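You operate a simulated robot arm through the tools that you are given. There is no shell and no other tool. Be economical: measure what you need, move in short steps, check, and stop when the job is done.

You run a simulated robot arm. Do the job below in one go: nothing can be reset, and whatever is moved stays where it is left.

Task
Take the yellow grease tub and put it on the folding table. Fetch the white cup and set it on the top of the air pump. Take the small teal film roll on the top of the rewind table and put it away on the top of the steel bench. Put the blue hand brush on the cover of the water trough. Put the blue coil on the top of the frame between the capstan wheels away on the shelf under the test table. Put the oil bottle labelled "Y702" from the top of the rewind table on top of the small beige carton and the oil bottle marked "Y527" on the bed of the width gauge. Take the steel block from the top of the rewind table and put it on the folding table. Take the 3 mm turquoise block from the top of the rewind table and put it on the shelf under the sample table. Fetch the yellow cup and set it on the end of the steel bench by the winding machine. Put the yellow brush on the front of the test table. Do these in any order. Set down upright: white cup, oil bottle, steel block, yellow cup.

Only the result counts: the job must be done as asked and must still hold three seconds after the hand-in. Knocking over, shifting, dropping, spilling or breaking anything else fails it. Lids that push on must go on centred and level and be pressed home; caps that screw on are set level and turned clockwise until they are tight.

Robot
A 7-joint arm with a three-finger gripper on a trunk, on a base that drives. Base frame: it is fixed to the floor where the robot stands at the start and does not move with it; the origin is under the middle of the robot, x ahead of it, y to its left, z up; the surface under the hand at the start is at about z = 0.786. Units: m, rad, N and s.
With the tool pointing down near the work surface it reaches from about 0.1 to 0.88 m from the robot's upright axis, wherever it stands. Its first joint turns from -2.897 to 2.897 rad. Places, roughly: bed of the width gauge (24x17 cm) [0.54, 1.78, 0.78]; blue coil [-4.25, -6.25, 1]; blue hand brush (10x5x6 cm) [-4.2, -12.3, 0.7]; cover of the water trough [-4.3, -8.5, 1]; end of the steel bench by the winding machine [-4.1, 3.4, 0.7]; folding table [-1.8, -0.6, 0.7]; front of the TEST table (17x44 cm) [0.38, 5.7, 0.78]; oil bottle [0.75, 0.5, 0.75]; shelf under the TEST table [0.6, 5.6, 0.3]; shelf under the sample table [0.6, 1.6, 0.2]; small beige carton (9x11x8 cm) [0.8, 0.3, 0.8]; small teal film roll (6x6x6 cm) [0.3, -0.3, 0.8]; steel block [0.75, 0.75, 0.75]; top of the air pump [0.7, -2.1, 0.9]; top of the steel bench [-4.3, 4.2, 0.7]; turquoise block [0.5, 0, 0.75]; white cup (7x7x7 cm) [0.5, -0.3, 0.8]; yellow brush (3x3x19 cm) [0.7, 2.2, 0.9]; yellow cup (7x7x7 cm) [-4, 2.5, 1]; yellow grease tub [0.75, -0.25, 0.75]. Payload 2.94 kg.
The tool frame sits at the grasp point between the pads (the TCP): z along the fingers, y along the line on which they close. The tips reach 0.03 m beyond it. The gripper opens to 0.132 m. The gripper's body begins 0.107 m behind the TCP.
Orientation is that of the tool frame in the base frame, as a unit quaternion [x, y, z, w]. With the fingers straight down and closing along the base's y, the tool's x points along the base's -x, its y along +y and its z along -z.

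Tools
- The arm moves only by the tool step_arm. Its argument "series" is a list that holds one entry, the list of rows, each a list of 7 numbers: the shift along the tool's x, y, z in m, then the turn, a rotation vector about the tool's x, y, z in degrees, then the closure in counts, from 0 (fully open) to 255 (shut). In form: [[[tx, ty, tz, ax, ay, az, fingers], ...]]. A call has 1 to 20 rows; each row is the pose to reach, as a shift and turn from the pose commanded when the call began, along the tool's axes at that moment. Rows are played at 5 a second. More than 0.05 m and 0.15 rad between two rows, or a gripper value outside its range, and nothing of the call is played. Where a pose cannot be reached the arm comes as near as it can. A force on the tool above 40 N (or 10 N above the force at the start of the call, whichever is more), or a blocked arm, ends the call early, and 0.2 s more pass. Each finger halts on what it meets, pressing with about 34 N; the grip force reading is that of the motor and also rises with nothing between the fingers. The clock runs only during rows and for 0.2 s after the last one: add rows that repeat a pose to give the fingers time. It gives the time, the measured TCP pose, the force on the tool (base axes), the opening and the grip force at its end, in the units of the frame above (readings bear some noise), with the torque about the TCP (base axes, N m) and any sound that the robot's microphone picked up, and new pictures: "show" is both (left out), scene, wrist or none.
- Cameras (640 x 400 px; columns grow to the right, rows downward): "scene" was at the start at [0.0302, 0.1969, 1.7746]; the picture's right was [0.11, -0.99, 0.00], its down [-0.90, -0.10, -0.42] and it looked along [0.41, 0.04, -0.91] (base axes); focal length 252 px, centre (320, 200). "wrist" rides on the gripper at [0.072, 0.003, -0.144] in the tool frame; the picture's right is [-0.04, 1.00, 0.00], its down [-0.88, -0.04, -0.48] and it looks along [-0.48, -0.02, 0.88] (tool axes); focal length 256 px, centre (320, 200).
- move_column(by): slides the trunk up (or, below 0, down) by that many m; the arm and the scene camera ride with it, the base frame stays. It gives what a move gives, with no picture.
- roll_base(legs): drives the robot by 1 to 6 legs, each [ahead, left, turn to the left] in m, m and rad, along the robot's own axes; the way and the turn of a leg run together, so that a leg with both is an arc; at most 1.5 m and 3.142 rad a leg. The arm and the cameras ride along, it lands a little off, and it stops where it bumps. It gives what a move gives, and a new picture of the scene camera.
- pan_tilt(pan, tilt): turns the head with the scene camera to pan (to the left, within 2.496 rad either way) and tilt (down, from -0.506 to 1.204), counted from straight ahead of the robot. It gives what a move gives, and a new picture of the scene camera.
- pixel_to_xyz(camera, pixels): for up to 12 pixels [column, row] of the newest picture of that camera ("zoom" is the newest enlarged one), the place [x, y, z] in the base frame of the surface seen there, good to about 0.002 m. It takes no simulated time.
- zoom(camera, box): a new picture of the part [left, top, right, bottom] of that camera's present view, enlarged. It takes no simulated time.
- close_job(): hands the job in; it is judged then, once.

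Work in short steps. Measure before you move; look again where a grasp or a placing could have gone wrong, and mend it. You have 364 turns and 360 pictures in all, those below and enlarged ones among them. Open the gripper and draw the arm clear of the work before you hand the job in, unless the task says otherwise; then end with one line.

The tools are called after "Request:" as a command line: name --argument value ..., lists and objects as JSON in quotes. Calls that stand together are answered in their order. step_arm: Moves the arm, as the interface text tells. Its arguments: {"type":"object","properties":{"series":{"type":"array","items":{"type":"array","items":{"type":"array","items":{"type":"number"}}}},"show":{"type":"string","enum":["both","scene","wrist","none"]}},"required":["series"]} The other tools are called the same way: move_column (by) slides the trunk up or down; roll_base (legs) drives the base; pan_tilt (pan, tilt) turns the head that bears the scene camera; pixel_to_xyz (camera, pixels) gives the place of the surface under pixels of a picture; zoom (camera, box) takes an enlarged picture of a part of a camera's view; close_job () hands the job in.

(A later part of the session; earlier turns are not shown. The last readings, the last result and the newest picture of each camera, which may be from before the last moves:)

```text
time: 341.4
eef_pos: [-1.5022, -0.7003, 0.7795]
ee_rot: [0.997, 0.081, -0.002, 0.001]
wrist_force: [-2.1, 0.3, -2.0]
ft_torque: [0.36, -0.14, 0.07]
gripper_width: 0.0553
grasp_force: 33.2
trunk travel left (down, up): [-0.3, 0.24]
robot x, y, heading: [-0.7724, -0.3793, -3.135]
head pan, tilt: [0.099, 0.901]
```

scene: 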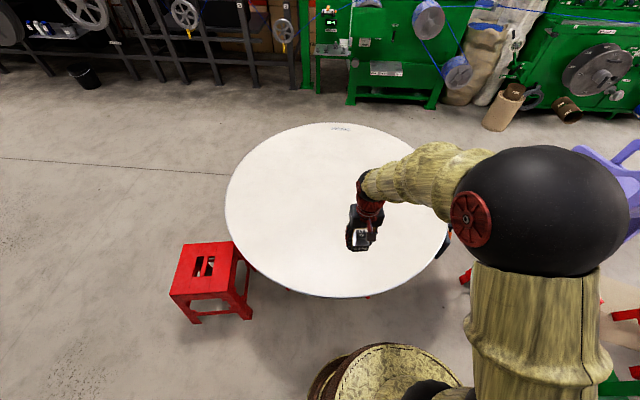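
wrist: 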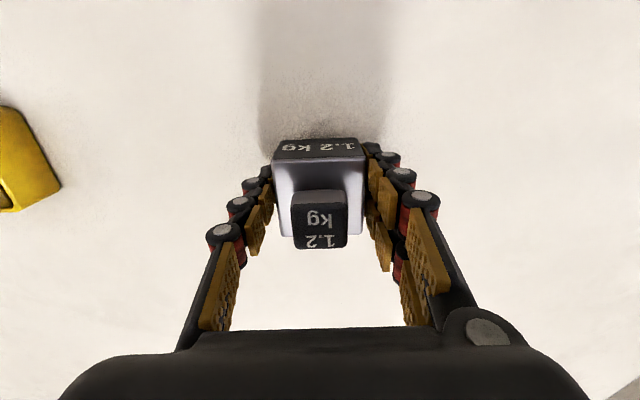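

Weight mostly transferred (−2 N). Release, rise, retract.

Request:
step_arm --series '[[[0, 0, 0.001, 0, 0, 0, 150], [0, 0, 0.001, 0, 0, 0, 100], [0, 0, 0.001, 0, 0, 0, 50], [0, 0, 0.001, 0, 0, 0, 0], [0, 0, -0.03, 0, 0, 0, 0], [0, 0, -0.07, 0, 0, 0, 0], [0, 0, -0.11, 0, 0, 0, 0], [0, 0, -0.15, 0, 0, 0, 0], [0.03, 0, -0.185, 0, 0, 0, 0], [0.065, 0, -0.215, 0, 0, 0, 0], [0.1, 0, -0.245, 0, 0, 0, 0], [0.14, 0, -0.27, 0, 0, 0, 0], [0.185, 0, -0.27, 0, 0, 4, 0], [0.23, 0, -0.27, 0, 0, 8.6, 0], [0.275, 0, -0.27, 0, 0, 8.6, 0]]]' --show "scene"

Request:
zoom --camera "scene" --box '[200, 90, 520, 310]'

```text
time: 344.6
eef_pos: [-1.2281, -0.6546, 1.0474]
ee_rot: [1.0, 0.004, 0.0, 0.0]
wrist_force: [0.7, 0.3, -0.3]
ft_torque: [0.02, 0.0, 0.01]
gripper_width: 0.132
grasp_force: 0.0
trunk travel left (down, up): [-0.3, 0.24]
robot x, y, heading: [-0.7757, -0.3778, -3.139]
head pan, tilt: [0.099, 0.901]
```

scene: 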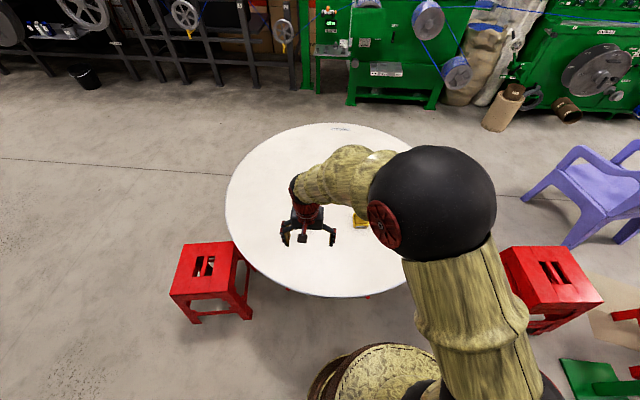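

```text
1.82 times, centred on (360, 200) of scene
```

zoom: 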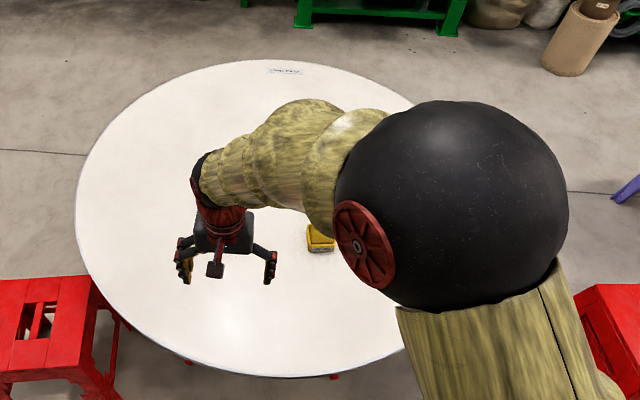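

Next the white cup. I turn back to the rewind table.

Request:
roll_base --legs '[[-0.2, 0, 0], [0, 0, 3.139], [0.5, 0, 0]]'

Request:
pan_tilt --pan -2.49 --tilt 0.8

Request:
step_arm --series '[[[0, 0, 0.0, 0, 0, 0, 0]]]' --show "wrist"

```text
time: 356.1
eef_pos: [0.3809, -0.1289, 1.0456]
ee_rot: [0.01, 1.0, 0.0, 0.001]
wrist_force: [0.3, -0.2, 0.1]
ft_torque: [0.0, 0.01, 0.0]
gripper_width: 0.132
grasp_force: 0.1
trunk travel left (down, up): [-0.3, 0.24]
robot x, y, heading: [-0.0826, -0.3923, -0.027]
head pan, tilt: [0.099, 0.901]
```

scene: 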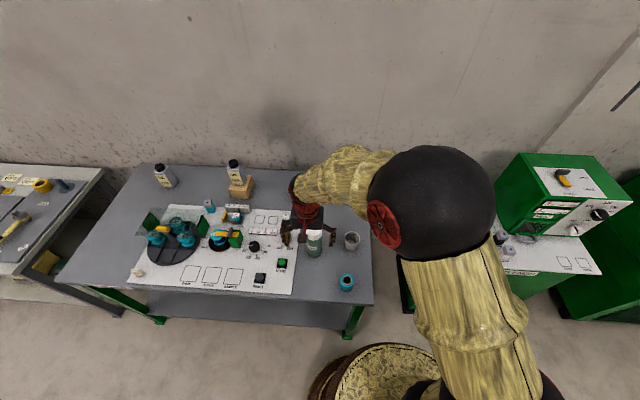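

```text
time: 358.4
eef_pos: [0.38, -0.1276, 1.0454]
ee_rot: [0.01, 1.0, -0.001, 0.0]
wrist_force: [-0.2, -0.2, -0.6]
ft_torque: [0.01, -0.03, 0.02]
gripper_width: 0.1321
grasp_force: 0.2
trunk travel left (down, up): [-0.3, 0.24]
robot x, y, heading: [-0.0815, -0.3896, -0.032]
head pan, tilt: [-2.491, 0.799]
```

scene: 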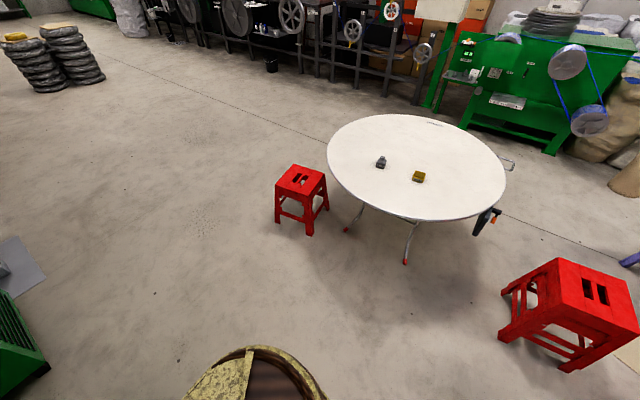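

```text
time: 358.8
eef_pos: [0.3802, -0.1302, 1.0451]
ee_rot: [0.011, 1.0, 0.0, 0.001]
wrist_force: [0.0, 0.8, -0.4]
ft_torque: [0.04, -0.02, 0.01]
gripper_width: 0.1321
grasp_force: 0.1
trunk travel left (down, up): [-0.3, 0.24]
robot x, y, heading: [-0.0863, -0.3935, -0.026]
head pan, tilt: [-2.491, 0.799]
```

wrist: 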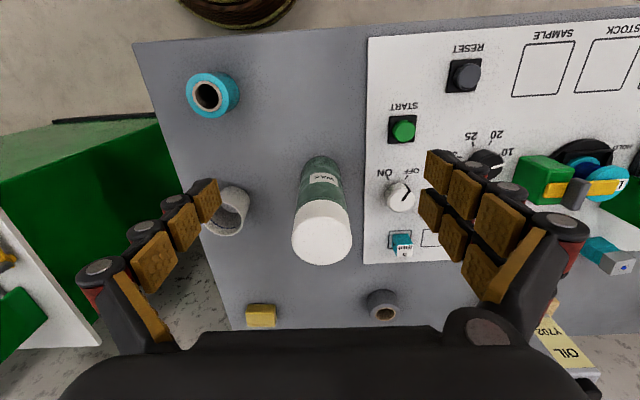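

Both stand on the folding table. I move the hand right to view the white cup.

Request:
step_arm --series '[[[0, -0.045, 0, 0, 0, 0, 0], [0, -0.09, 0, 0, 0, 0, 0], [0, -0.135, 0, 0, 0, 0, 0], [0, -0.17, 0, 0, 0, 0, 0]]]' --show "wrist"

Request:
zoom --camera "wrist" --box '[220, 60, 420, 260]'

```text
time: 359.8
eef_pos: [0.378, -0.3025, 1.0462]
ee_rot: [0.01, 1.0, 0.0, 0.0]
wrist_force: [-0.2, -0.6, -0.3]
ft_torque: [0.02, 0.03, 0.0]
gripper_width: 0.132
grasp_force: 0.0
trunk travel left (down, up): [-0.3, 0.24]
robot x, y, heading: [-0.0842, -0.389, -0.028]
head pan, tilt: [-2.491, 0.799]
```

wrist: 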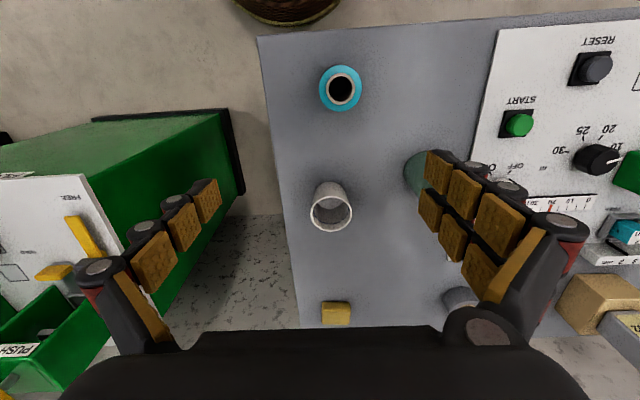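

```text
2.00 times, centred on (320, 160) of wrist
```

zoom: 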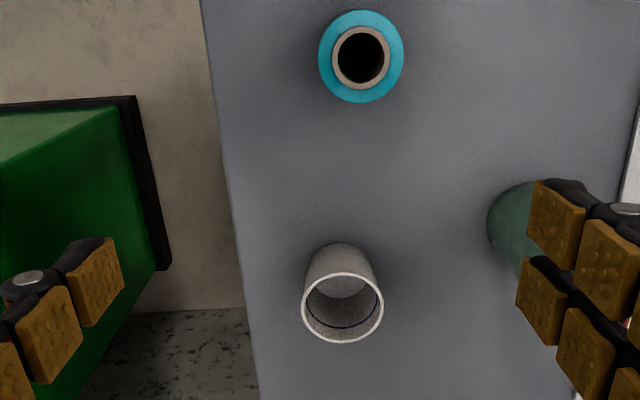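

Request:
pixel_to_xyz --camera "zoom" --pixels '[[342, 273], [304, 307], [381, 307], [342, 341], [345, 250], [362, 20], [322, 60], [401, 60], [362, 98], [340, 60], [237, 300]]'

```text
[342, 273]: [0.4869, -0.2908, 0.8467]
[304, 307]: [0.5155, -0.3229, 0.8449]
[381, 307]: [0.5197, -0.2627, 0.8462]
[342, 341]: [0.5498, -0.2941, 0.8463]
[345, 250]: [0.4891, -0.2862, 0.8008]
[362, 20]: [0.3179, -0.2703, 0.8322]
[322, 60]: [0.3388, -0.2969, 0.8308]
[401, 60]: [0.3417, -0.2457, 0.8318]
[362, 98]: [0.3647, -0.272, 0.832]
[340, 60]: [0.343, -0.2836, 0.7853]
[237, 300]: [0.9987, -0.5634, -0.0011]
```

White cup centre (0.518, −0.2925). I go over it and grip around its outside.

Request:
step_arm --series '[[[-0.045, 0.005, 0, 0, 0, 0, 0], [-0.09, 0.01, 0, 0, 0, 0, 0], [-0.135, 0.0138, 0.01, 0, 0, 0, 0], [-0.14, 0.0138, 0.055, 0, 0, 0, 0], [-0.14, 0.0138, 0.1, 0, 0, 0, 0], [-0.14, 0.0138, 0.145, 0, 0, 0, 0], [-0.14, 0.0138, 0.15, 0, 0, 0, 0]]]' --show "wrist"

```text
time: 361.4
eef_pos: [0.5181, -0.2883, 0.8983]
ee_rot: [0.011, 1.0, 0.001, 0.001]
wrist_force: [0.8, -0.7, 0.1]
ft_torque: [0.0, -0.01, 0.02]
gripper_width: 0.1317
grasp_force: 0.0
trunk travel left (down, up): [-0.3, 0.24]
robot x, y, heading: [-0.0804, -0.389, -0.028]
head pan, tilt: [-2.491, 0.799]
```

wrist: 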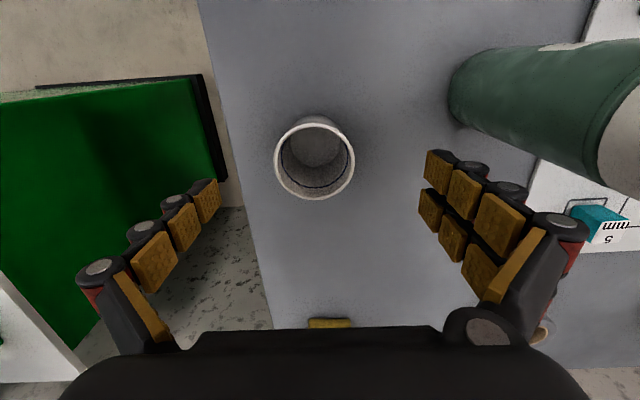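

Shift 4 mm, partially close, descend to z≈0.825 and grip.

Request:
step_arm --series '[[[0, -0.004, 0.03, 0, 0, 0, 50], [0, -0.004, 0.055, 0, 0, 0, 50], [0, -0.004, 0.073, 0, 0, 0, 50], [0, -0.004, 0.073, 0, 0, 0, 100], [0, -0.004, 0.073, 0, 0, 0, 170], [0, -0.004, 0.073, 0, 0, 0, 170], [0, -0.004, 0.073, 0, 0, 0, 170], [0, -0.004, 0.073, 0, 0, 0, 170]]]' --show "wrist"

```text
time: 363.2
eef_pos: [0.516, -0.2928, 0.8238]
ee_rot: [0.011, 1.0, 0.0, 0.001]
wrist_force: [-0.5, -0.9, 0.9]
ft_torque: [0.02, 0.03, 0.04]
gripper_width: 0.0625
grasp_force: 32.2
trunk travel left (down, up): [-0.3, 0.24]
robot x, y, heading: [-0.0824, -0.3938, -0.028]
head pan, tilt: [-2.491, 0.799]
```

wrist: 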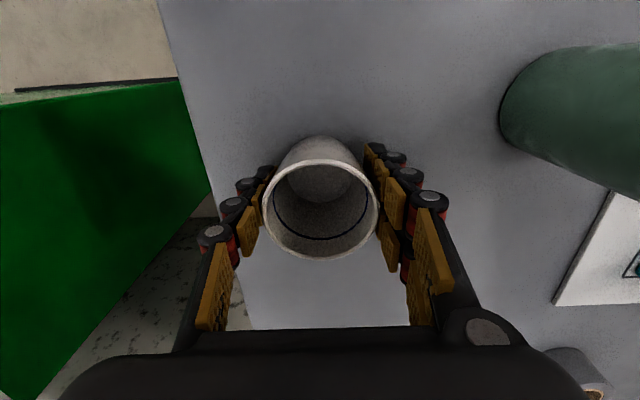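

Gripped. Lift, retract, and look to the right for the air pump.

Request:
step_arm --series '[[[0, 0, -0.04, 0, 0, 0, 170], [0, 0, -0.08, 0, 0, 0, 170], [0, 0, -0.12, 0, 0, 0, 170], [0, 0, -0.16, 0, 0, 0, 170], [0, 0, -0.2, 0, 0, 0, 170], [0, 0, -0.24, 0, 0, 0, 170], [0, 0, -0.28, 0, 0, 0, 170], [0.045, 0, -0.3, 0, 0, 0, 170], [0.09, 0, -0.3, 0, 0, 0, 170], [0.13, 0, -0.3, 0, 0, 0, 170]]]' --show "none"

Request:
pan_tilt --pan -1.1 --tilt 0.6

Request:
zoom --camera "scene" --box '[100, 50, 480, 290]'

```text
time: 365.4
eef_pos: [0.3855, -0.2913, 1.1207]
ee_rot: [0.011, 1.0, 0.0, 0.001]
wrist_force: [0.2, -0.2, -1.0]
ft_torque: [-0.01, -0.01, -0.01]
gripper_width: 0.0623
grasp_force: 34.0
trunk travel left (down, up): [-0.3, 0.24]
robot x, y, heading: [-0.082, -0.3913, -0.026]
head pan, tilt: [-2.491, 0.799]
```

```text
time: 366.9
eef_pos: [0.387, -0.2902, 1.1213]
ee_rot: [0.011, 1.0, 0.0, 0.001]
wrist_force: [0.2, 0.0, -0.6]
ft_torque: [0.0, -0.01, 0.01]
gripper_width: 0.062
grasp_force: 33.8
trunk travel left (down, up): [-0.3, 0.24]
robot x, y, heading: [-0.0799, -0.3951, -0.029]
head pan, tilt: [-1.1, 0.6]
```

scene: 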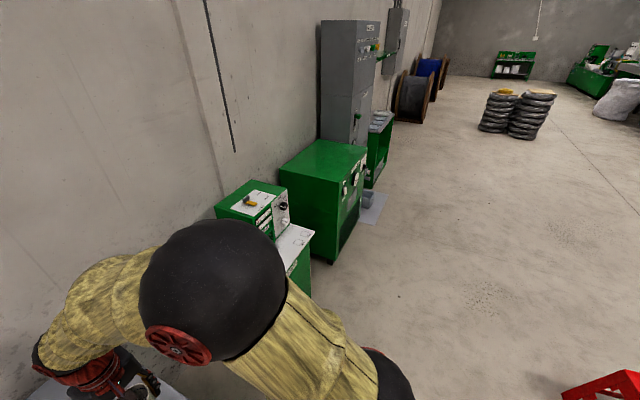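

```text
1.67 times, centred on (290, 170) of scene
```

zoom: 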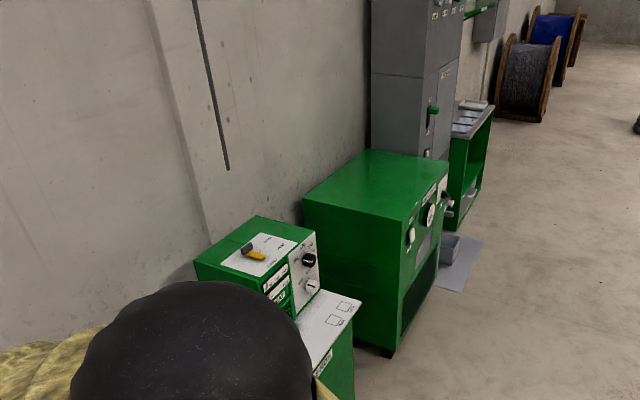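

Request:
pixel_to_xyz --camera "zoom" --pixels '[[380, 180], [310, 195], [440, 165], [370, 155], [400, 215], [350, 310], [388, 345], [455, 280], [330, 300], [290, 220]]'

```text
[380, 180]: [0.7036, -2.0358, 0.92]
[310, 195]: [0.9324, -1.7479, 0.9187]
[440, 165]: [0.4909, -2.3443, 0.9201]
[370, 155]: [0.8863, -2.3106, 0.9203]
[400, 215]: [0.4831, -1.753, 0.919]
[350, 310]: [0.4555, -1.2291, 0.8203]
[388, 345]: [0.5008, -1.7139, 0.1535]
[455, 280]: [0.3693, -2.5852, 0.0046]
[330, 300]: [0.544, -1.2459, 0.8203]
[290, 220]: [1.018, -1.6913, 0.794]
```

The green box (top z=0.92, x 0.48–0.93, y −2.36…−1.75) should be the air pump. I strafe right 1.65 m.

Request:
roll_base --legs '[[0, 0, 0.028], [0, -1.0, 0], [0, -0.65, 0]]'

Request:
pan_tilt --pan -0.1 --tilt 0.85

```text
time: 375.7
eef_pos: [0.3703, -1.93, 1.1201]
ee_rot: [0.004, 1.0, 0.0, 0.002]
wrist_force: [0.8, 0.6, -0.1]
ft_torque: [0.04, -0.02, 0.0]
gripper_width: 0.062
grasp_force: 33.5
trunk travel left (down, up): [-0.3, 0.24]
robot x, y, heading: [-0.1012, -2.033, -0.017]
head pan, tilt: [-1.1, 0.6]
```

scene: 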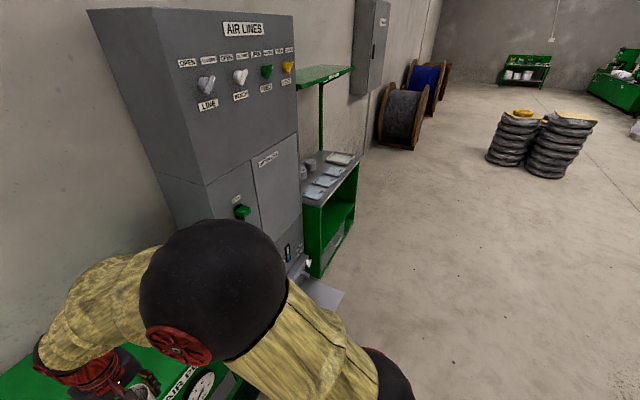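

```text
time: 376.9
eef_pos: [0.3691, -1.9311, 1.1209]
ee_rot: [0.004, 1.0, -0.001, 0.001]
wrist_force: [0.5, 0.4, -1.0]
ft_torque: [-0.05, -0.01, 0.03]
gripper_width: 0.0619
grasp_force: 34.5
trunk travel left (down, up): [-0.3, 0.24]
robot x, y, heading: [-0.0982, -2.0303, -0.017]
head pan, tilt: [-0.099, 0.85]
```

scene: 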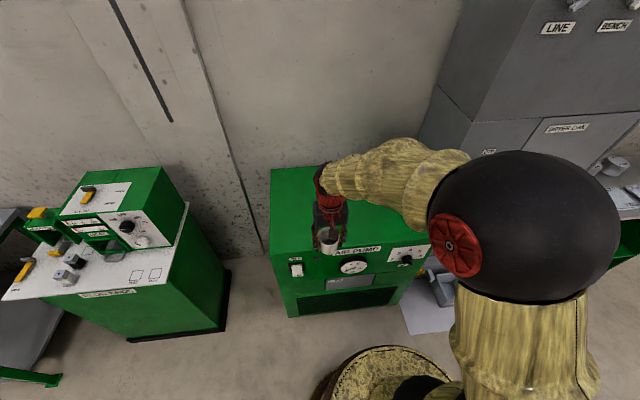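

Label "AIR PUMP" confirmed. I move to (0.67, −2.0) and lower.

Request:
step_arm --series '[[[-0.044, -0.01, 0, 0, 0, 0, 170], [-0.088, -0.02, 0, 0, 0, 0, 170], [-0.13, -0.03, 0, 0, 0, 0, 170], [-0.174, -0.04, 0, 0, 0, 0, 170], [-0.218, -0.05, 0, 0, 0, 0, 170], [-0.26, -0.06, 0, 0, 0, 0, 170], [-0.3, -0.065, 0, 0, 0, 0, 170], [-0.3, -0.065, 0.045, 0, 0, 0, 170], [-0.3, -0.065, 0.09, 0, 0, 0, 170], [-0.3, -0.065, 0.13, 0, 0, 0, 170], [-0.3, -0.065, 0.148, 0, 0, 0, 170], [-0.3, -0.065, 0.148, 0, 0, 0, 170]]]' --show "none"

Request:
step_arm --series '[[[0, 0, 0.003, 0, 0, 0, 170], [0, 0, 0.006, 0, 0, 0, 170], [0, 0, 0.007, 0, 0, 0, 170], [0, 0, 0.007, 0, 0, 0, 170]]]' --show "wrist"

```text
time: 379.5
eef_pos: [0.6693, -1.9991, 0.9679]
ee_rot: [0.003, 1.0, 0.0, 0.001]
wrist_force: [-0.4, -0.3, -1.3]
ft_torque: [-0.05, 0.0, 0.0]
gripper_width: 0.0616
grasp_force: 34.4
trunk travel left (down, up): [-0.3, 0.24]
robot x, y, heading: [-0.0982, -2.0352, -0.01]
head pan, tilt: [-0.099, 0.85]
```

```text
time: 380.5
eef_pos: [0.6685, -1.9968, 0.9629]
ee_rot: [0.003, 1.0, 0.0, 0.001]
wrist_force: [0.7, 0.8, -0.3]
ft_torque: [0.02, 0.02, 0.0]
gripper_width: 0.0622
grasp_force: 33.9
trunk travel left (down, up): [-0.3, 0.24]
robot x, y, heading: [-0.1002, -2.0376, -0.017]
head pan, tilt: [-0.099, 0.85]
```

wrist: 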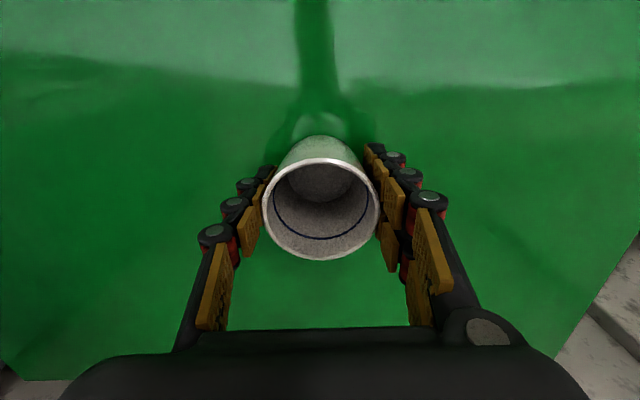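

Very close; lower 2 mm more to confirm contact.

Request:
step_arm --series '[[[0, 0, 0.001, 0, 0, 0, 170], [0, 0, 0.002, 0, 0, 0, 170], [0, 0, 0.002, 0, 0, 0, 170]]]' --show "none"

```text
time: 381.3
eef_pos: [0.671, -1.997, 0.9636]
ee_rot: [0.003, 1.0, 0.0, 0.001]
wrist_force: [0.4, -0.8, 1.6]
ft_torque: [-0.08, 0.02, 0.01]
gripper_width: 0.0618
grasp_force: 34.1
trunk travel left (down, up): [-0.3, 0.24]
robot x, y, heading: [-0.1001, -2.0345, -0.017]
head pan, tilt: [-0.099, 0.85]
```

Contact (1.6 N). Release and rise.

Request:
step_arm --series '[[[0, 0, 0, 0, 0, 0, 120], [0, 0, 0, 0, 0, 0, 70], [0, 0, 0, 0, 0, 0, 30], [0, 0, 0, 0, 0, 0, 0], [0, 0, -0.03, 0, 0, 0, 0], [0, 0, -0.07, 0, 0, 0, 0], [0, 0, -0.11, 0, 0, 0, 0], [0.045, 0, -0.13, 0, 0, 0, 0], [0.09, 0, -0.13, 0, 0, 0, 0], [0.135, 0, -0.13, 0, 0, 0, 0], [0.18, 0, -0.13, 0, 0, 0, 0], [0.225, 0, -0.13, 0, 0, 0, 0], [0.26, 0, -0.13, 0, 0, 0, 0]]]'

```text
time: 384.1
eef_pos: [0.4096, -1.9936, 1.0946]
ee_rot: [0.003, 1.0, 0.0, 0.001]
wrist_force: [0.4, -0.1, 0.5]
ft_torque: [-0.01, -0.01, 0.0]
gripper_width: 0.1324
grasp_force: 0.0
trunk travel left (down, up): [-0.3, 0.24]
robot x, y, heading: [-0.0923, -2.0356, -0.015]
head pan, tilt: [-0.099, 0.85]
```

scene: 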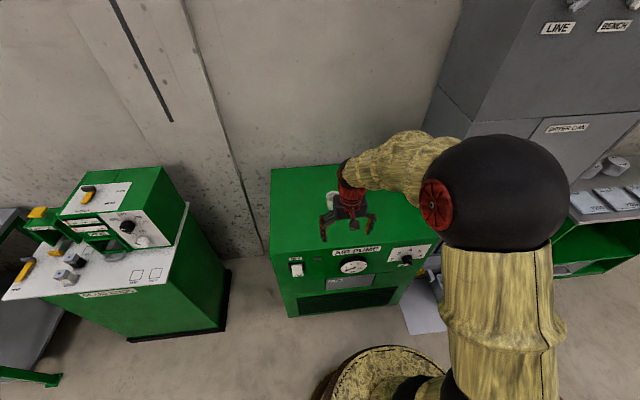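
wrist: 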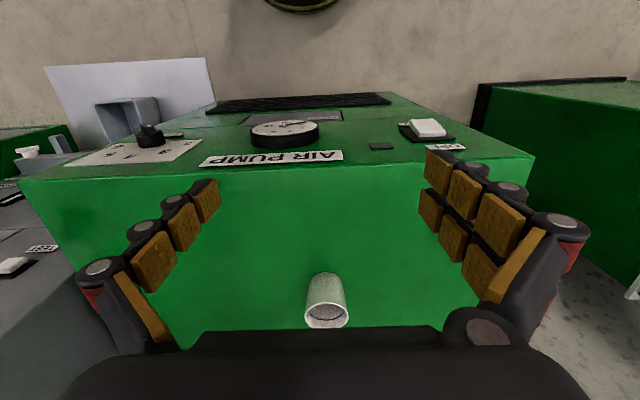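

White cup stands on the pump. Next the film roll: strafe left back to the rewind table.

Request:
roll_base --legs '[[-0.05, 0, 0.016], [0, 1.0, 0], [0, 0.7, 0]]'

Request:
step_arm --series '[[[0.04, 0, 0.0, 0, 0, 0, 0], [0.08, 0, 0.0, 0, 0, 0, 0]]]' --show "wrist"

```text
time: 393.3
eef_pos: [0.3665, -0.2949, 1.0937]
ee_rot: [0.002, 1.0, 0.0, 0.001]
wrist_force: [0.4, -0.3, -0.6]
ft_torque: [0.01, -0.02, 0.0]
gripper_width: 0.1318
grasp_force: 0.1
trunk travel left (down, up): [-0.3, 0.24]
robot x, y, heading: [-0.1464, -0.3409, -0.01]
head pan, tilt: [-0.099, 0.85]
```

scene: 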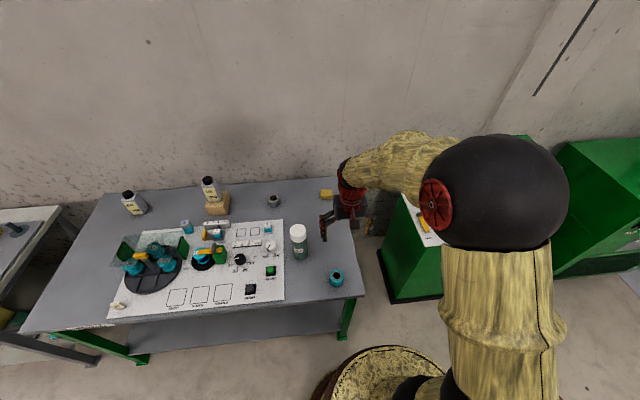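

```text
time: 393.9
eef_pos: [0.285, -0.296, 1.0942]
ee_rot: [0.0, 1.0, 0.0, 0.001]
wrist_force: [-0.9, 0.1, -0.1]
ft_torque: [0.01, -0.07, -0.02]
gripper_width: 0.1319
grasp_force: 0.1
trunk travel left (down, up): [-0.3, 0.24]
robot x, y, heading: [-0.1401, -0.3389, -0.012]
head pan, tilt: [-0.099, 0.85]
```

wrist: 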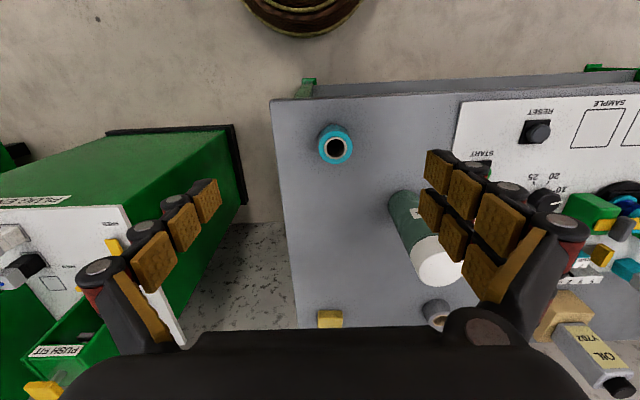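

Roll at (0.341, −0.271), top 0.832. Move over and descend.

Request:
step_arm --series '[[[-0.03, 0.013, 0, 0, 0, 0, 0], [-0.056, 0.025, 0.02, 0, 0, 0, 0], [-0.056, 0.025, 0.065, 0, 0, 0, 0], [-0.056, 0.025, 0.11, 0, 0, 0, 0], [-0.056, 0.025, 0.155, 0, 0, 0, 0], [-0.056, 0.025, 0.2, 0, 0, 0, 0], [-0.056, 0.025, 0.21, 0, 0, 0, 0]]]' --show "wrist"

Request:
pixel_to_xyz --camera "wrist" --pixels '[[286, 160], [350, 160], [318, 125], [318, 190]]'

```text
time: 395.5
eef_pos: [0.3448, -0.2722, 0.8828]
ee_rot: [0.001, 1.0, 0.0, 0.0]
wrist_force: [1.0, -0.4, -0.3]
ft_torque: [-0.01, 0.05, 0.02]
gripper_width: 0.1317
grasp_force: 0.0
trunk travel left (down, up): [-0.3, 0.24]
robot x, y, heading: [-0.145, -0.3385, -0.008]
head pan, tilt: [-0.099, 0.85]
```

wrist: 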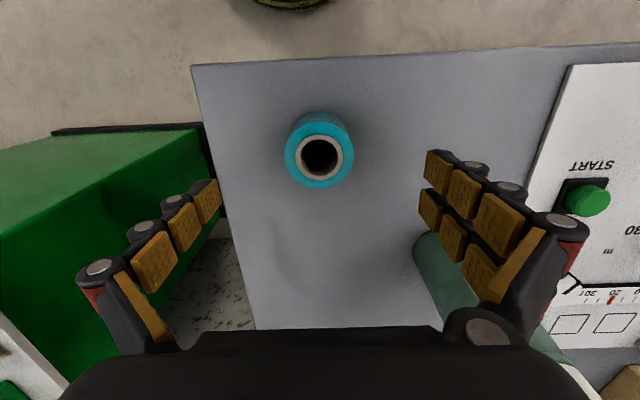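

```text
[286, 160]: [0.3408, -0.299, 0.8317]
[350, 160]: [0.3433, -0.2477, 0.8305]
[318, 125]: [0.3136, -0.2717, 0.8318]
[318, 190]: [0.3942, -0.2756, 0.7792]
```

Centred. Descend to z≈0.816 and close.

Request:
step_arm --series '[[[0.003, 0, 0.03, 0, 0, 0, 40], [0.003, 0, 0.055, 0, 0, 0, 80], [0.003, 0, 0.066, 0, 0, 0, 100], [0.003, 0, 0.066, 0, 0, 0, 150], [0.003, 0, 0.066, 0, 0, 0, 190], [0.003, 0, 0.066, 0, 0, 0, 190], [0.003, 0, 0.066, 0, 0, 0, 190], [0.003, 0, 0.066, 0, 0, 0, 190]]]' --show "none"

Request:
step_arm --series '[[[0, 0, -0.04, 0, 0, 0, 190], [0, 0, -0.08, 0, 0, 0, 190], [0, 0, -0.12, 0, 0, 0, 190], [0, 0, -0.16, 0, 0, 0, 190], [0, 0, -0.2, 0, 0, 0, 190], [0, 0, -0.24, 0, 0, 0, 190], [0, 0, -0.27, 0, 0, 0, 190]]]' --show "wrist"

```text
time: 397.3
eef_pos: [0.3431, -0.2714, 0.8161]
ee_rot: [0.001, 1.0, -0.001, 0.001]
wrist_force: [0.7, -0.9, 1.3]
ft_torque: [0.04, 0.01, -0.02]
gripper_width: 0.0542
grasp_force: 30.3
trunk travel left (down, up): [-0.3, 0.24]
robot x, y, heading: [-0.1408, -0.3389, -0.012]
head pan, tilt: [-0.099, 0.85]
```

```text
time: 398.9
eef_pos: [0.3429, -0.2723, 1.0874]
ee_rot: [0.001, 1.0, 0.0, 0.001]
wrist_force: [0.4, 0.3, -0.9]
ft_torque: [0.01, -0.03, 0.01]
gripper_width: 0.0541
grasp_force: 33.5
trunk travel left (down, up): [-0.3, 0.24]
robot x, y, heading: [-0.143, -0.3402, -0.009]
head pan, tilt: [-0.099, 0.85]
```

wrist: 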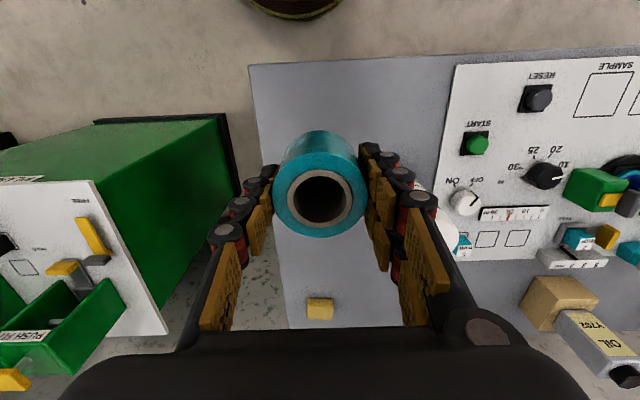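

Roll held. I drive along the tables to y≈3.0, then turn toward the bench.

Request:
roll_base --legs '[[-0.2, 0, 0.01], [0, 1.5, 0], [0, 1.5, 0], [-0.15, 0.35, 0]]'

```text
time: 416.3
eef_pos: [-0.0256, 3.0431, 1.0871]
ee_rot: [-0.007, 1.0, 0.0, 0.001]
wrist_force: [-1.3, 0.7, -1.6]
ft_torque: [-0.01, -0.01, 0.02]
gripper_width: 0.0538
grasp_force: 34.1
trunk travel left (down, up): [-0.3, 0.24]
robot x, y, heading: [-0.5131, 2.9638, 0.007]
head pan, tilt: [-0.099, 0.85]
```

scene: 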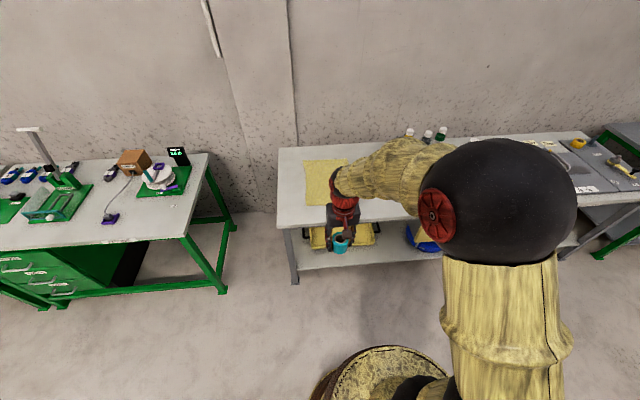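

Turn around and drive to x≈-3.1, then look at the barrels and bench.

Request:
roll_base --legs '[[0, 0, 3.134], [1.5, 0, 0], [1.05, 0, 0]]'

Request:
pan_tilt --pan -0.8 --tilt 0.6

```text
time: 435.9
eef_pos: [-3.5405, 3.2927, 1.0862]
ee_rot: [0.998, -0.059, -0.001, 0.0]
wrist_force: [-0.3, 0.3, -0.9]
ft_torque: [0.0, -0.02, 0.02]
gripper_width: 0.0533
grasp_force: 33.8
trunk travel left (down, up): [-0.3, 0.24]
robot x, y, heading: [-3.0502, 3.3061, 3.013]
head pan, tilt: [-0.099, 0.85]
```

scene: 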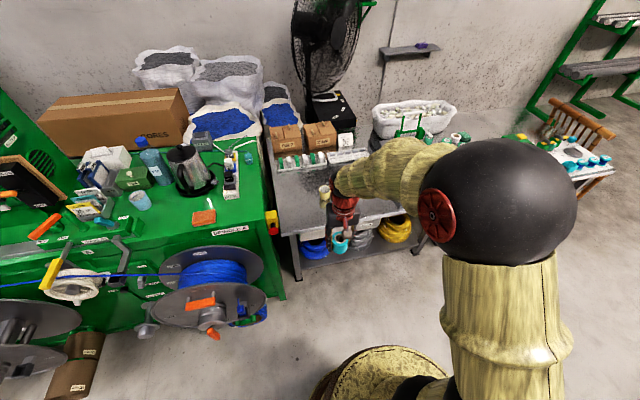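

```text
time: 437.0
eef_pos: [-3.541, 3.2936, 1.0876]
ee_rot: [0.998, -0.06, -0.001, 0.001]
wrist_force: [-0.7, 0.7, -0.7]
ft_torque: [0.02, -0.04, -0.01]
gripper_width: 0.0532
grasp_force: 33.6
trunk travel left (down, up): [-0.3, 0.24]
robot x, y, heading: [-3.0512, 3.3053, 3.017]
head pan, tilt: [-0.799, 0.6]
```

scene: 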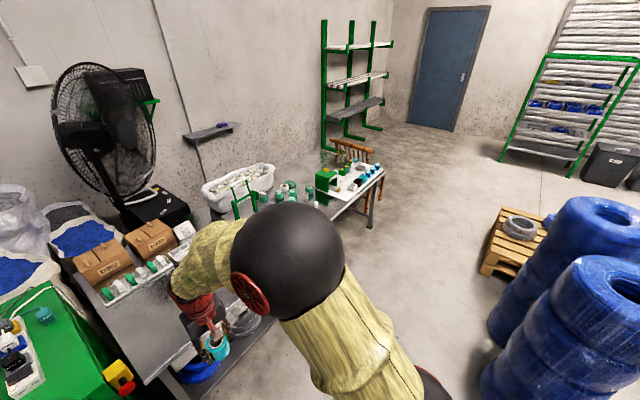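

Measure barrels and bench places.

Request:
pixel_to_xyz --camera "scene" --pixels '[[490, 385], [495, 330], [490, 265], [375, 215], [340, 205], [380, 185], [290, 205], [330, 180], [240, 215], [350, 190], [560, 330]]'

Request:
zoom --camera "scene" --box '[180, 130, 400, 280]'

```text
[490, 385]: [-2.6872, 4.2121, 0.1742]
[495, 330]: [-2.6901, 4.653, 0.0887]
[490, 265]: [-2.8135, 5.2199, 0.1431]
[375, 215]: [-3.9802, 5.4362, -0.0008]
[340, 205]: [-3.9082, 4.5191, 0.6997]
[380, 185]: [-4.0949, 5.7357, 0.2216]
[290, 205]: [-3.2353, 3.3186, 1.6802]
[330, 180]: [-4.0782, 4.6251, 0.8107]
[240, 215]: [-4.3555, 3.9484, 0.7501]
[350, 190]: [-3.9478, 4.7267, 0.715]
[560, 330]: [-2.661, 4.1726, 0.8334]
```

```text
2.67 times, centred on (290, 205) of scene
```

zoom: 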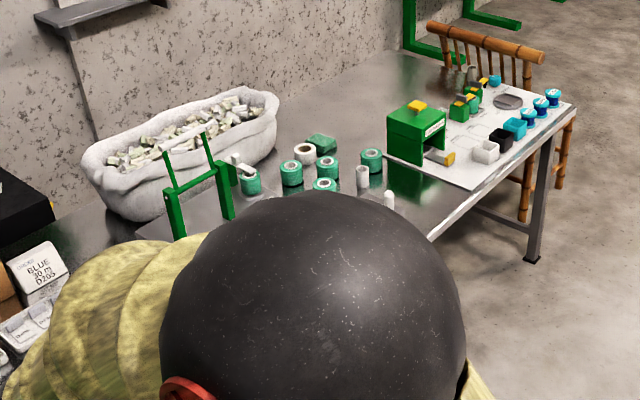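

I straighten and strafe right to y≈3.85 at x≈-3.25 (barrels start at x≈-2.7).

Request:
roll_base --legs '[[0.2, 0, 0.125], [0, -0.55, 0]]'

Request:
pan_tilt --pan -0.25 --tilt 0.85

```text
time: 441.3
eef_pos: [-3.7312, 3.7954, 1.0876]
ee_rot: [1.0, 0.01, -0.001, 0.0]
wrist_force: [-0.1, -0.1, -1.4]
ft_torque: [-0.02, 0.01, -0.03]
gripper_width: 0.0534
grasp_force: 34.5
trunk travel left (down, up): [-0.3, 0.24]
robot x, y, heading: [-3.2477, 3.8748, -3.136]
head pan, tilt: [-0.799, 0.6]
```

scene: 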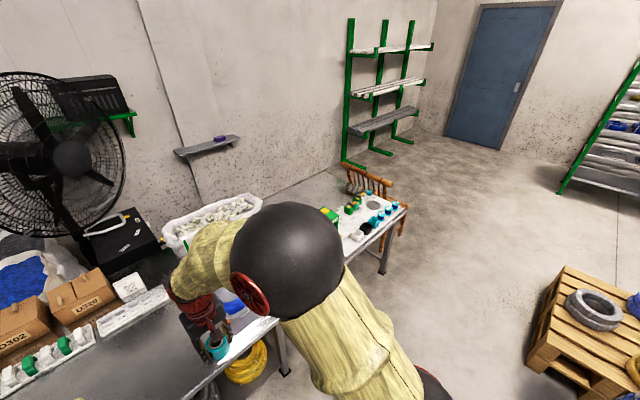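

```text
time: 442.3
eef_pos: [-3.7318, 3.795, 1.0872]
ee_rot: [1.0, 0.008, -0.001, 0.0]
wrist_force: [-0.3, -0.3, -0.9]
ft_torque: [0.0, -0.02, 0.02]
gripper_width: 0.053
grasp_force: 34.1
trunk travel left (down, up): [-0.3, 0.24]
robot x, y, heading: [-3.2506, 3.8757, -3.132]
head pan, tilt: [-0.25, 0.85]
```

scene: 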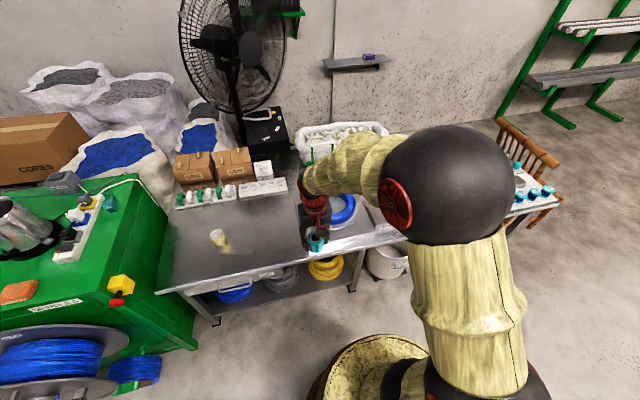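

I move the hand to y≈4.12 and look with the wrist camera for free space among the rolls.

Request:
step_arm --series '[[[0, -0.045, 0, 0, 0, 0, 190], [0, -0.09, 0, 0, 0, 0, 190], [0, -0.135, 0, 0, 0, 0, 190], [0, -0.18, 0, 0, 0, 0, 190], [0, -0.225, 0, 0, 0, 0, 190], [0, -0.27, 0, 0, 0, 0, 190], [0, -0.315, 0, 0, 0, 0, 190]]]'

```text
time: 443.9
eef_pos: [-3.7368, 4.1152, 1.0861]
ee_rot: [1.0, 0.009, -0.002, 0.0]
wrist_force: [0.4, 0.1, -1.3]
ft_torque: [0.01, 0.0, -0.05]
gripper_width: 0.0533
grasp_force: 34.5
trunk travel left (down, up): [-0.3, 0.24]
robot x, y, heading: [-3.2464, 3.8759, -3.13]
head pan, tilt: [-0.25, 0.85]
```

scene: 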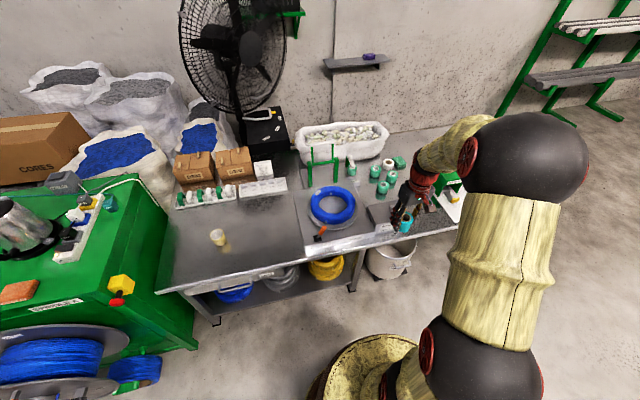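
wrist: 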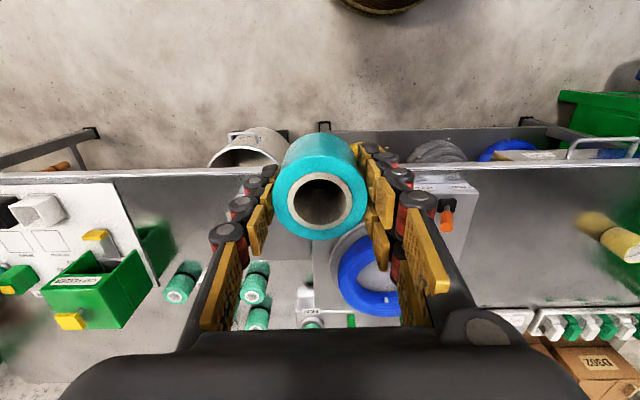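

Request:
zoom --camera "scene" --box '[280, 130, 480, 270]'

Request:
pixel_to_xyz --camera "wrist" --pixels '[[200, 195], [200, 230], [185, 280], [160, 350], [240, 255], [540, 240], [500, 200], [200, 180], [225, 210], [240, 250]]'

```text
2.86 times, centred on (380, 200) of scene
```

zoom: 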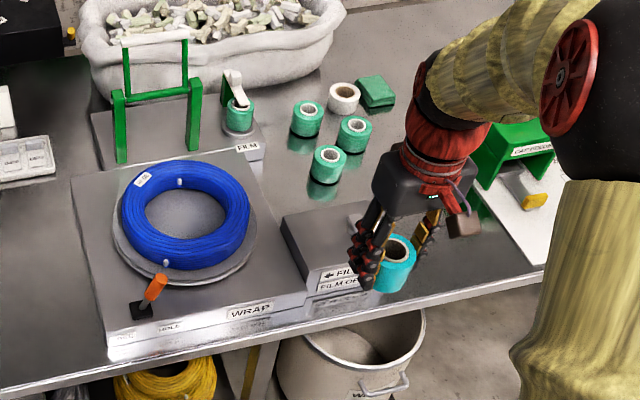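

```text
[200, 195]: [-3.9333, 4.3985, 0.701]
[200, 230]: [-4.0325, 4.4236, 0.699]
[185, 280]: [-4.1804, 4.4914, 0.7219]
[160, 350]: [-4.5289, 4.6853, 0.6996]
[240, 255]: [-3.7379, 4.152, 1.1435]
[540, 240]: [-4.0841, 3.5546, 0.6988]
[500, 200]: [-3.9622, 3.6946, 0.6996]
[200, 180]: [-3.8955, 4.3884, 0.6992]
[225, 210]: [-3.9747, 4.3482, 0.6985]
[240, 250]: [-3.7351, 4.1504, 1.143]
```

Free area near (-4.0, 4.38). I strafe 0.2 m more and check with the wrist camera closer.

Request:
roll_base --legs '[[0, -0.2, 0]]'

Request:
step_arm --series '[[[-0.04, -0.02, 0, 0, 0, 0, 190], [-0.08, -0.04, 0, 0, 0, 0, 190], [-0.1, -0.06, 0, 0, 0, 0, 190]]]'

```text
time: 445.5
eef_pos: [-3.7367, 4.3179, 1.0862]
ee_rot: [1.0, 0.007, -0.001, 0.001]
wrist_force: [-0.3, -0.1, -2.4]
ft_torque: [-0.06, 0.01, -0.01]
gripper_width: 0.0532
grasp_force: 33.8
trunk travel left (down, up): [-0.3, 0.24]
robot x, y, heading: [-3.248, 4.0762, -3.139]
head pan, tilt: [-0.25, 0.85]
```

scene: 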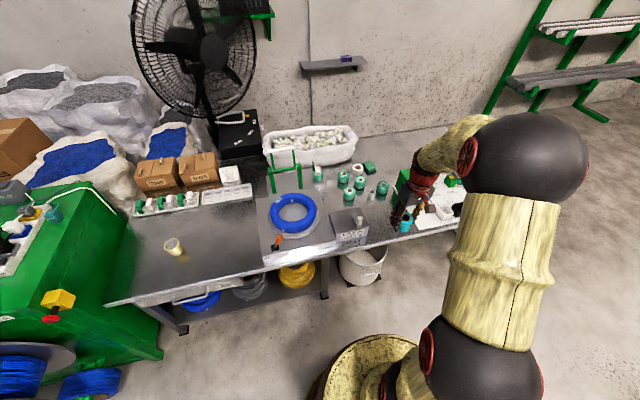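

```text
time: 446.3
eef_pos: [-3.8388, 4.3784, 1.0852]
ee_rot: [1.0, 0.006, 0.001, 0.0]
wrist_force: [-0.4, -0.3, -1.0]
ft_torque: [0.02, 0.01, -0.03]
gripper_width: 0.0532
grasp_force: 33.7
trunk travel left (down, up): [-0.3, 0.24]
robot x, y, heading: [-3.2487, 4.0747, -3.138]
head pan, tilt: [-0.25, 0.85]
```

scene: 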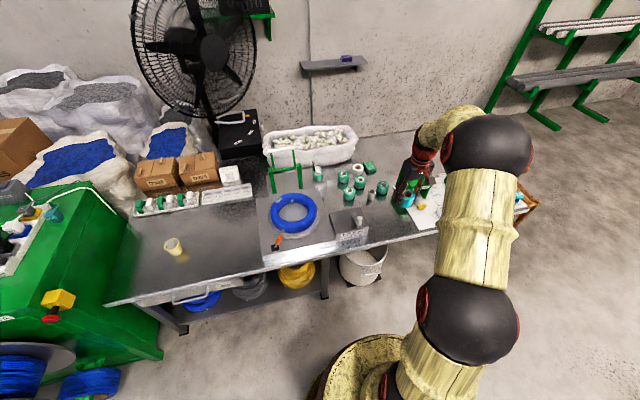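
wrist: 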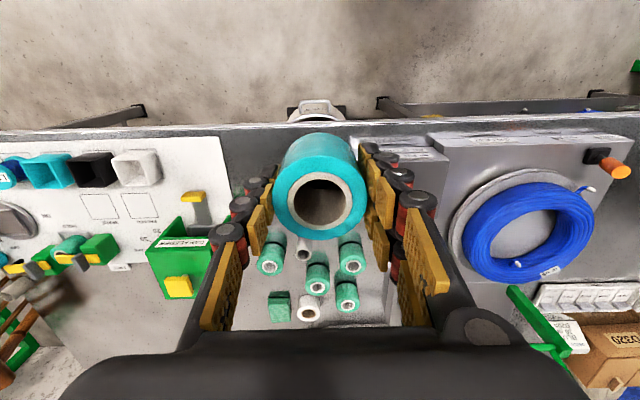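

Measure the free gap between the sheet on the left and the box on the right.

Request:
pixel_to_xyz --camera "wrist" --pixels '[[224, 160], [240, 165], [262, 150], [372, 152], [383, 160], [303, 250], [270, 268], [350, 262], [240, 178], [262, 175], [272, 262]]'

Request:
zoom --camera "scene" --box '[320, 140, 470, 260]'

```text
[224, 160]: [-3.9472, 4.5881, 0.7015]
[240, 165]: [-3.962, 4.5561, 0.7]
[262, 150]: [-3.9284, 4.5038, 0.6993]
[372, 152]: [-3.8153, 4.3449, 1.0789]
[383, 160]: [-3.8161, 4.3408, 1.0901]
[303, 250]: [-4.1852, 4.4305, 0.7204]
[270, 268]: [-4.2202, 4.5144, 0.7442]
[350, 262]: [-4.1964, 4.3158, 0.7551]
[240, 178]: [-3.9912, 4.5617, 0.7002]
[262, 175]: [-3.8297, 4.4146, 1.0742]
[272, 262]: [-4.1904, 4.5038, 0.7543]
```

```text
3.33 times, centred on (395, 200) of scene
```

zoom: 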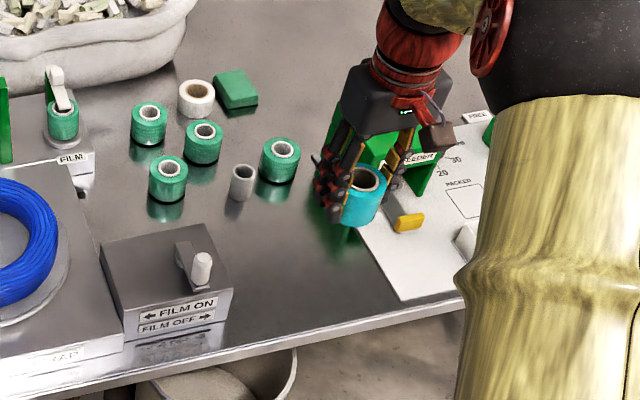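

Request:
pixel_to_xyz --camera "zoom" --pixels '[[300, 250], [290, 290], [235, 270], [350, 235], [320, 310], [240, 195], [280, 180], [270, 220], [380, 300]]'

```text
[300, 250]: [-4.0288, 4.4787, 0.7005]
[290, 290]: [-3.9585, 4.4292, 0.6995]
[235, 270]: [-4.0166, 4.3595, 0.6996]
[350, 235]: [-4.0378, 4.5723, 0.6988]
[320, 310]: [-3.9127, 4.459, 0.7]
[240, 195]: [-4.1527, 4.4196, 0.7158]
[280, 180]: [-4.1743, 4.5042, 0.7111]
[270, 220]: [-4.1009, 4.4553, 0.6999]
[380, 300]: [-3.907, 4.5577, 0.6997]
```

Spot (-3.99, 4.46) fits. I strafe 0.2 m more for reach, then recheck pose.

Request:
roll_base --legs '[[0, -0.18, 0]]'

```text
time: 447.8
eef_pos: [-3.8392, 4.5549, 1.0848]
ee_rot: [1.0, 0.006, -0.001, 0.001]
wrist_force: [-0.3, -0.1, -1.3]
ft_torque: [-0.04, -0.02, -0.04]
gripper_width: 0.053
grasp_force: 33.7
trunk travel left (down, up): [-0.3, 0.24]
robot x, y, heading: [-3.2514, 4.2486, -3.137]
head pan, tilt: [-0.25, 0.85]
```

scene: 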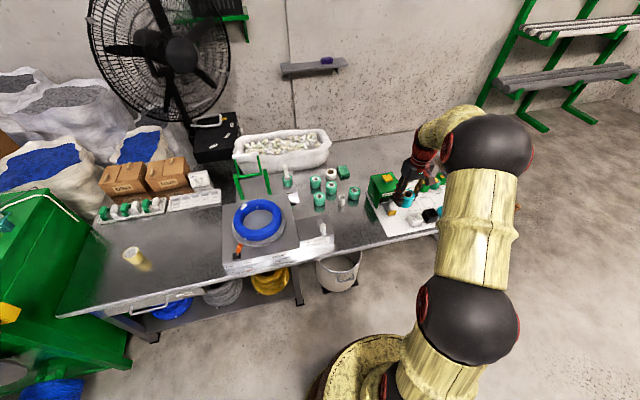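

Move above the spot and lower to z≈0.75.

Request:
step_arm --series '[[[-0.03, 0.035, 0, 0, 0, 0, 190], [-0.06, 0.07, 0, 0, 0, 0, 190], [-0.1, 0.093, 0, 0, 0, 0, 190], [-0.15, 0.093, 0, 0, 0, 0, 190], [-0.15, 0.093, 0.045, 0, 0, 0, 190], [-0.15, 0.093, 0.09, 0, 0, 0, 190], [-0.15, 0.093, 0.135, 0, 0, 0, 190], [-0.15, 0.093, 0.18, 0, 0, 0, 190], [-0.15, 0.093, 0.225, 0, 0, 0, 190], [-0.15, 0.093, 0.27, 0, 0, 0, 190], [-0.15, 0.093, 0.27, 0, 0, 0, 190]]]'

```text
time: 450.2
eef_pos: [-3.9913, 4.4554, 0.8165]
ee_rot: [1.0, 0.005, -0.002, 0.001]
wrist_force: [0.2, -0.6, -1.3]
ft_torque: [0.01, -0.01, 0.03]
gripper_width: 0.053
grasp_force: 34.1
trunk travel left (down, up): [-0.3, 0.24]
robot x, y, heading: [-3.2526, 4.2508, -3.137]
head pan, tilt: [-0.25, 0.85]
```

scene: 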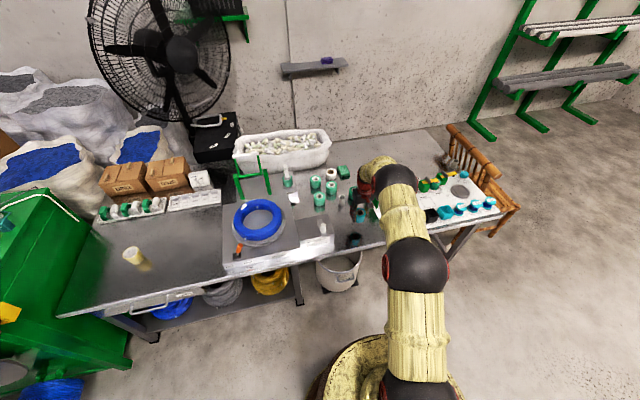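
wrist: 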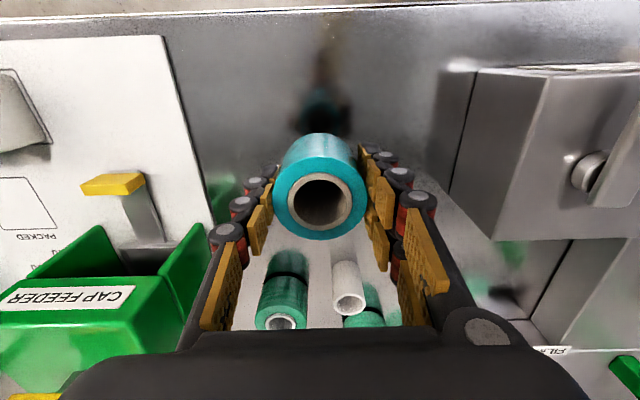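

Lower further, fine steps at the end.

Request:
step_arm --series '[[[0, 0, 0.03, 0, 0, 0, 190], [0, 0, 0.06, 0, 0, 0, 190], [0, 0, 0.072, 0, 0, 0, 190], [0, 0, 0.075, 0, 0, 0, 190], [0, 0, 0.075, 0, 0, 0, 190]]]' --show "none"

Request:
step_arm --series '[[[0, 0, 0.002, 0, 0, 0, 190], [0, 0, 0.004, 0, 0, 0, 190], [0, 0, 0.004, 0, 0, 0, 190]]]' --show "none"

```text
time: 451.4
eef_pos: [-3.9887, 4.4574, 0.7387]
ee_rot: [1.0, 0.006, 0.0, 0.0]
wrist_force: [-0.3, -0.2, -0.2]
ft_torque: [0.03, -0.01, -0.04]
gripper_width: 0.053
grasp_force: 33.7
trunk travel left (down, up): [-0.3, 0.24]
robot x, y, heading: [-3.2468, 4.2502, -3.137]
head pan, tilt: [-0.25, 0.85]
```

```text
time: 452.2
eef_pos: [-3.9897, 4.4564, 0.7369]
ee_rot: [1.0, 0.005, -0.003, 0.001]
wrist_force: [-0.9, -1.0, 13.9]
ft_torque: [-0.17, -0.18, -0.07]
gripper_width: 0.0533
grasp_force: 34.1
trunk travel left (down, up): [-0.3, 0.24]
robot x, y, heading: [-3.2525, 4.2492, -3.138]
head pan, tilt: [-0.25, 0.85]
```

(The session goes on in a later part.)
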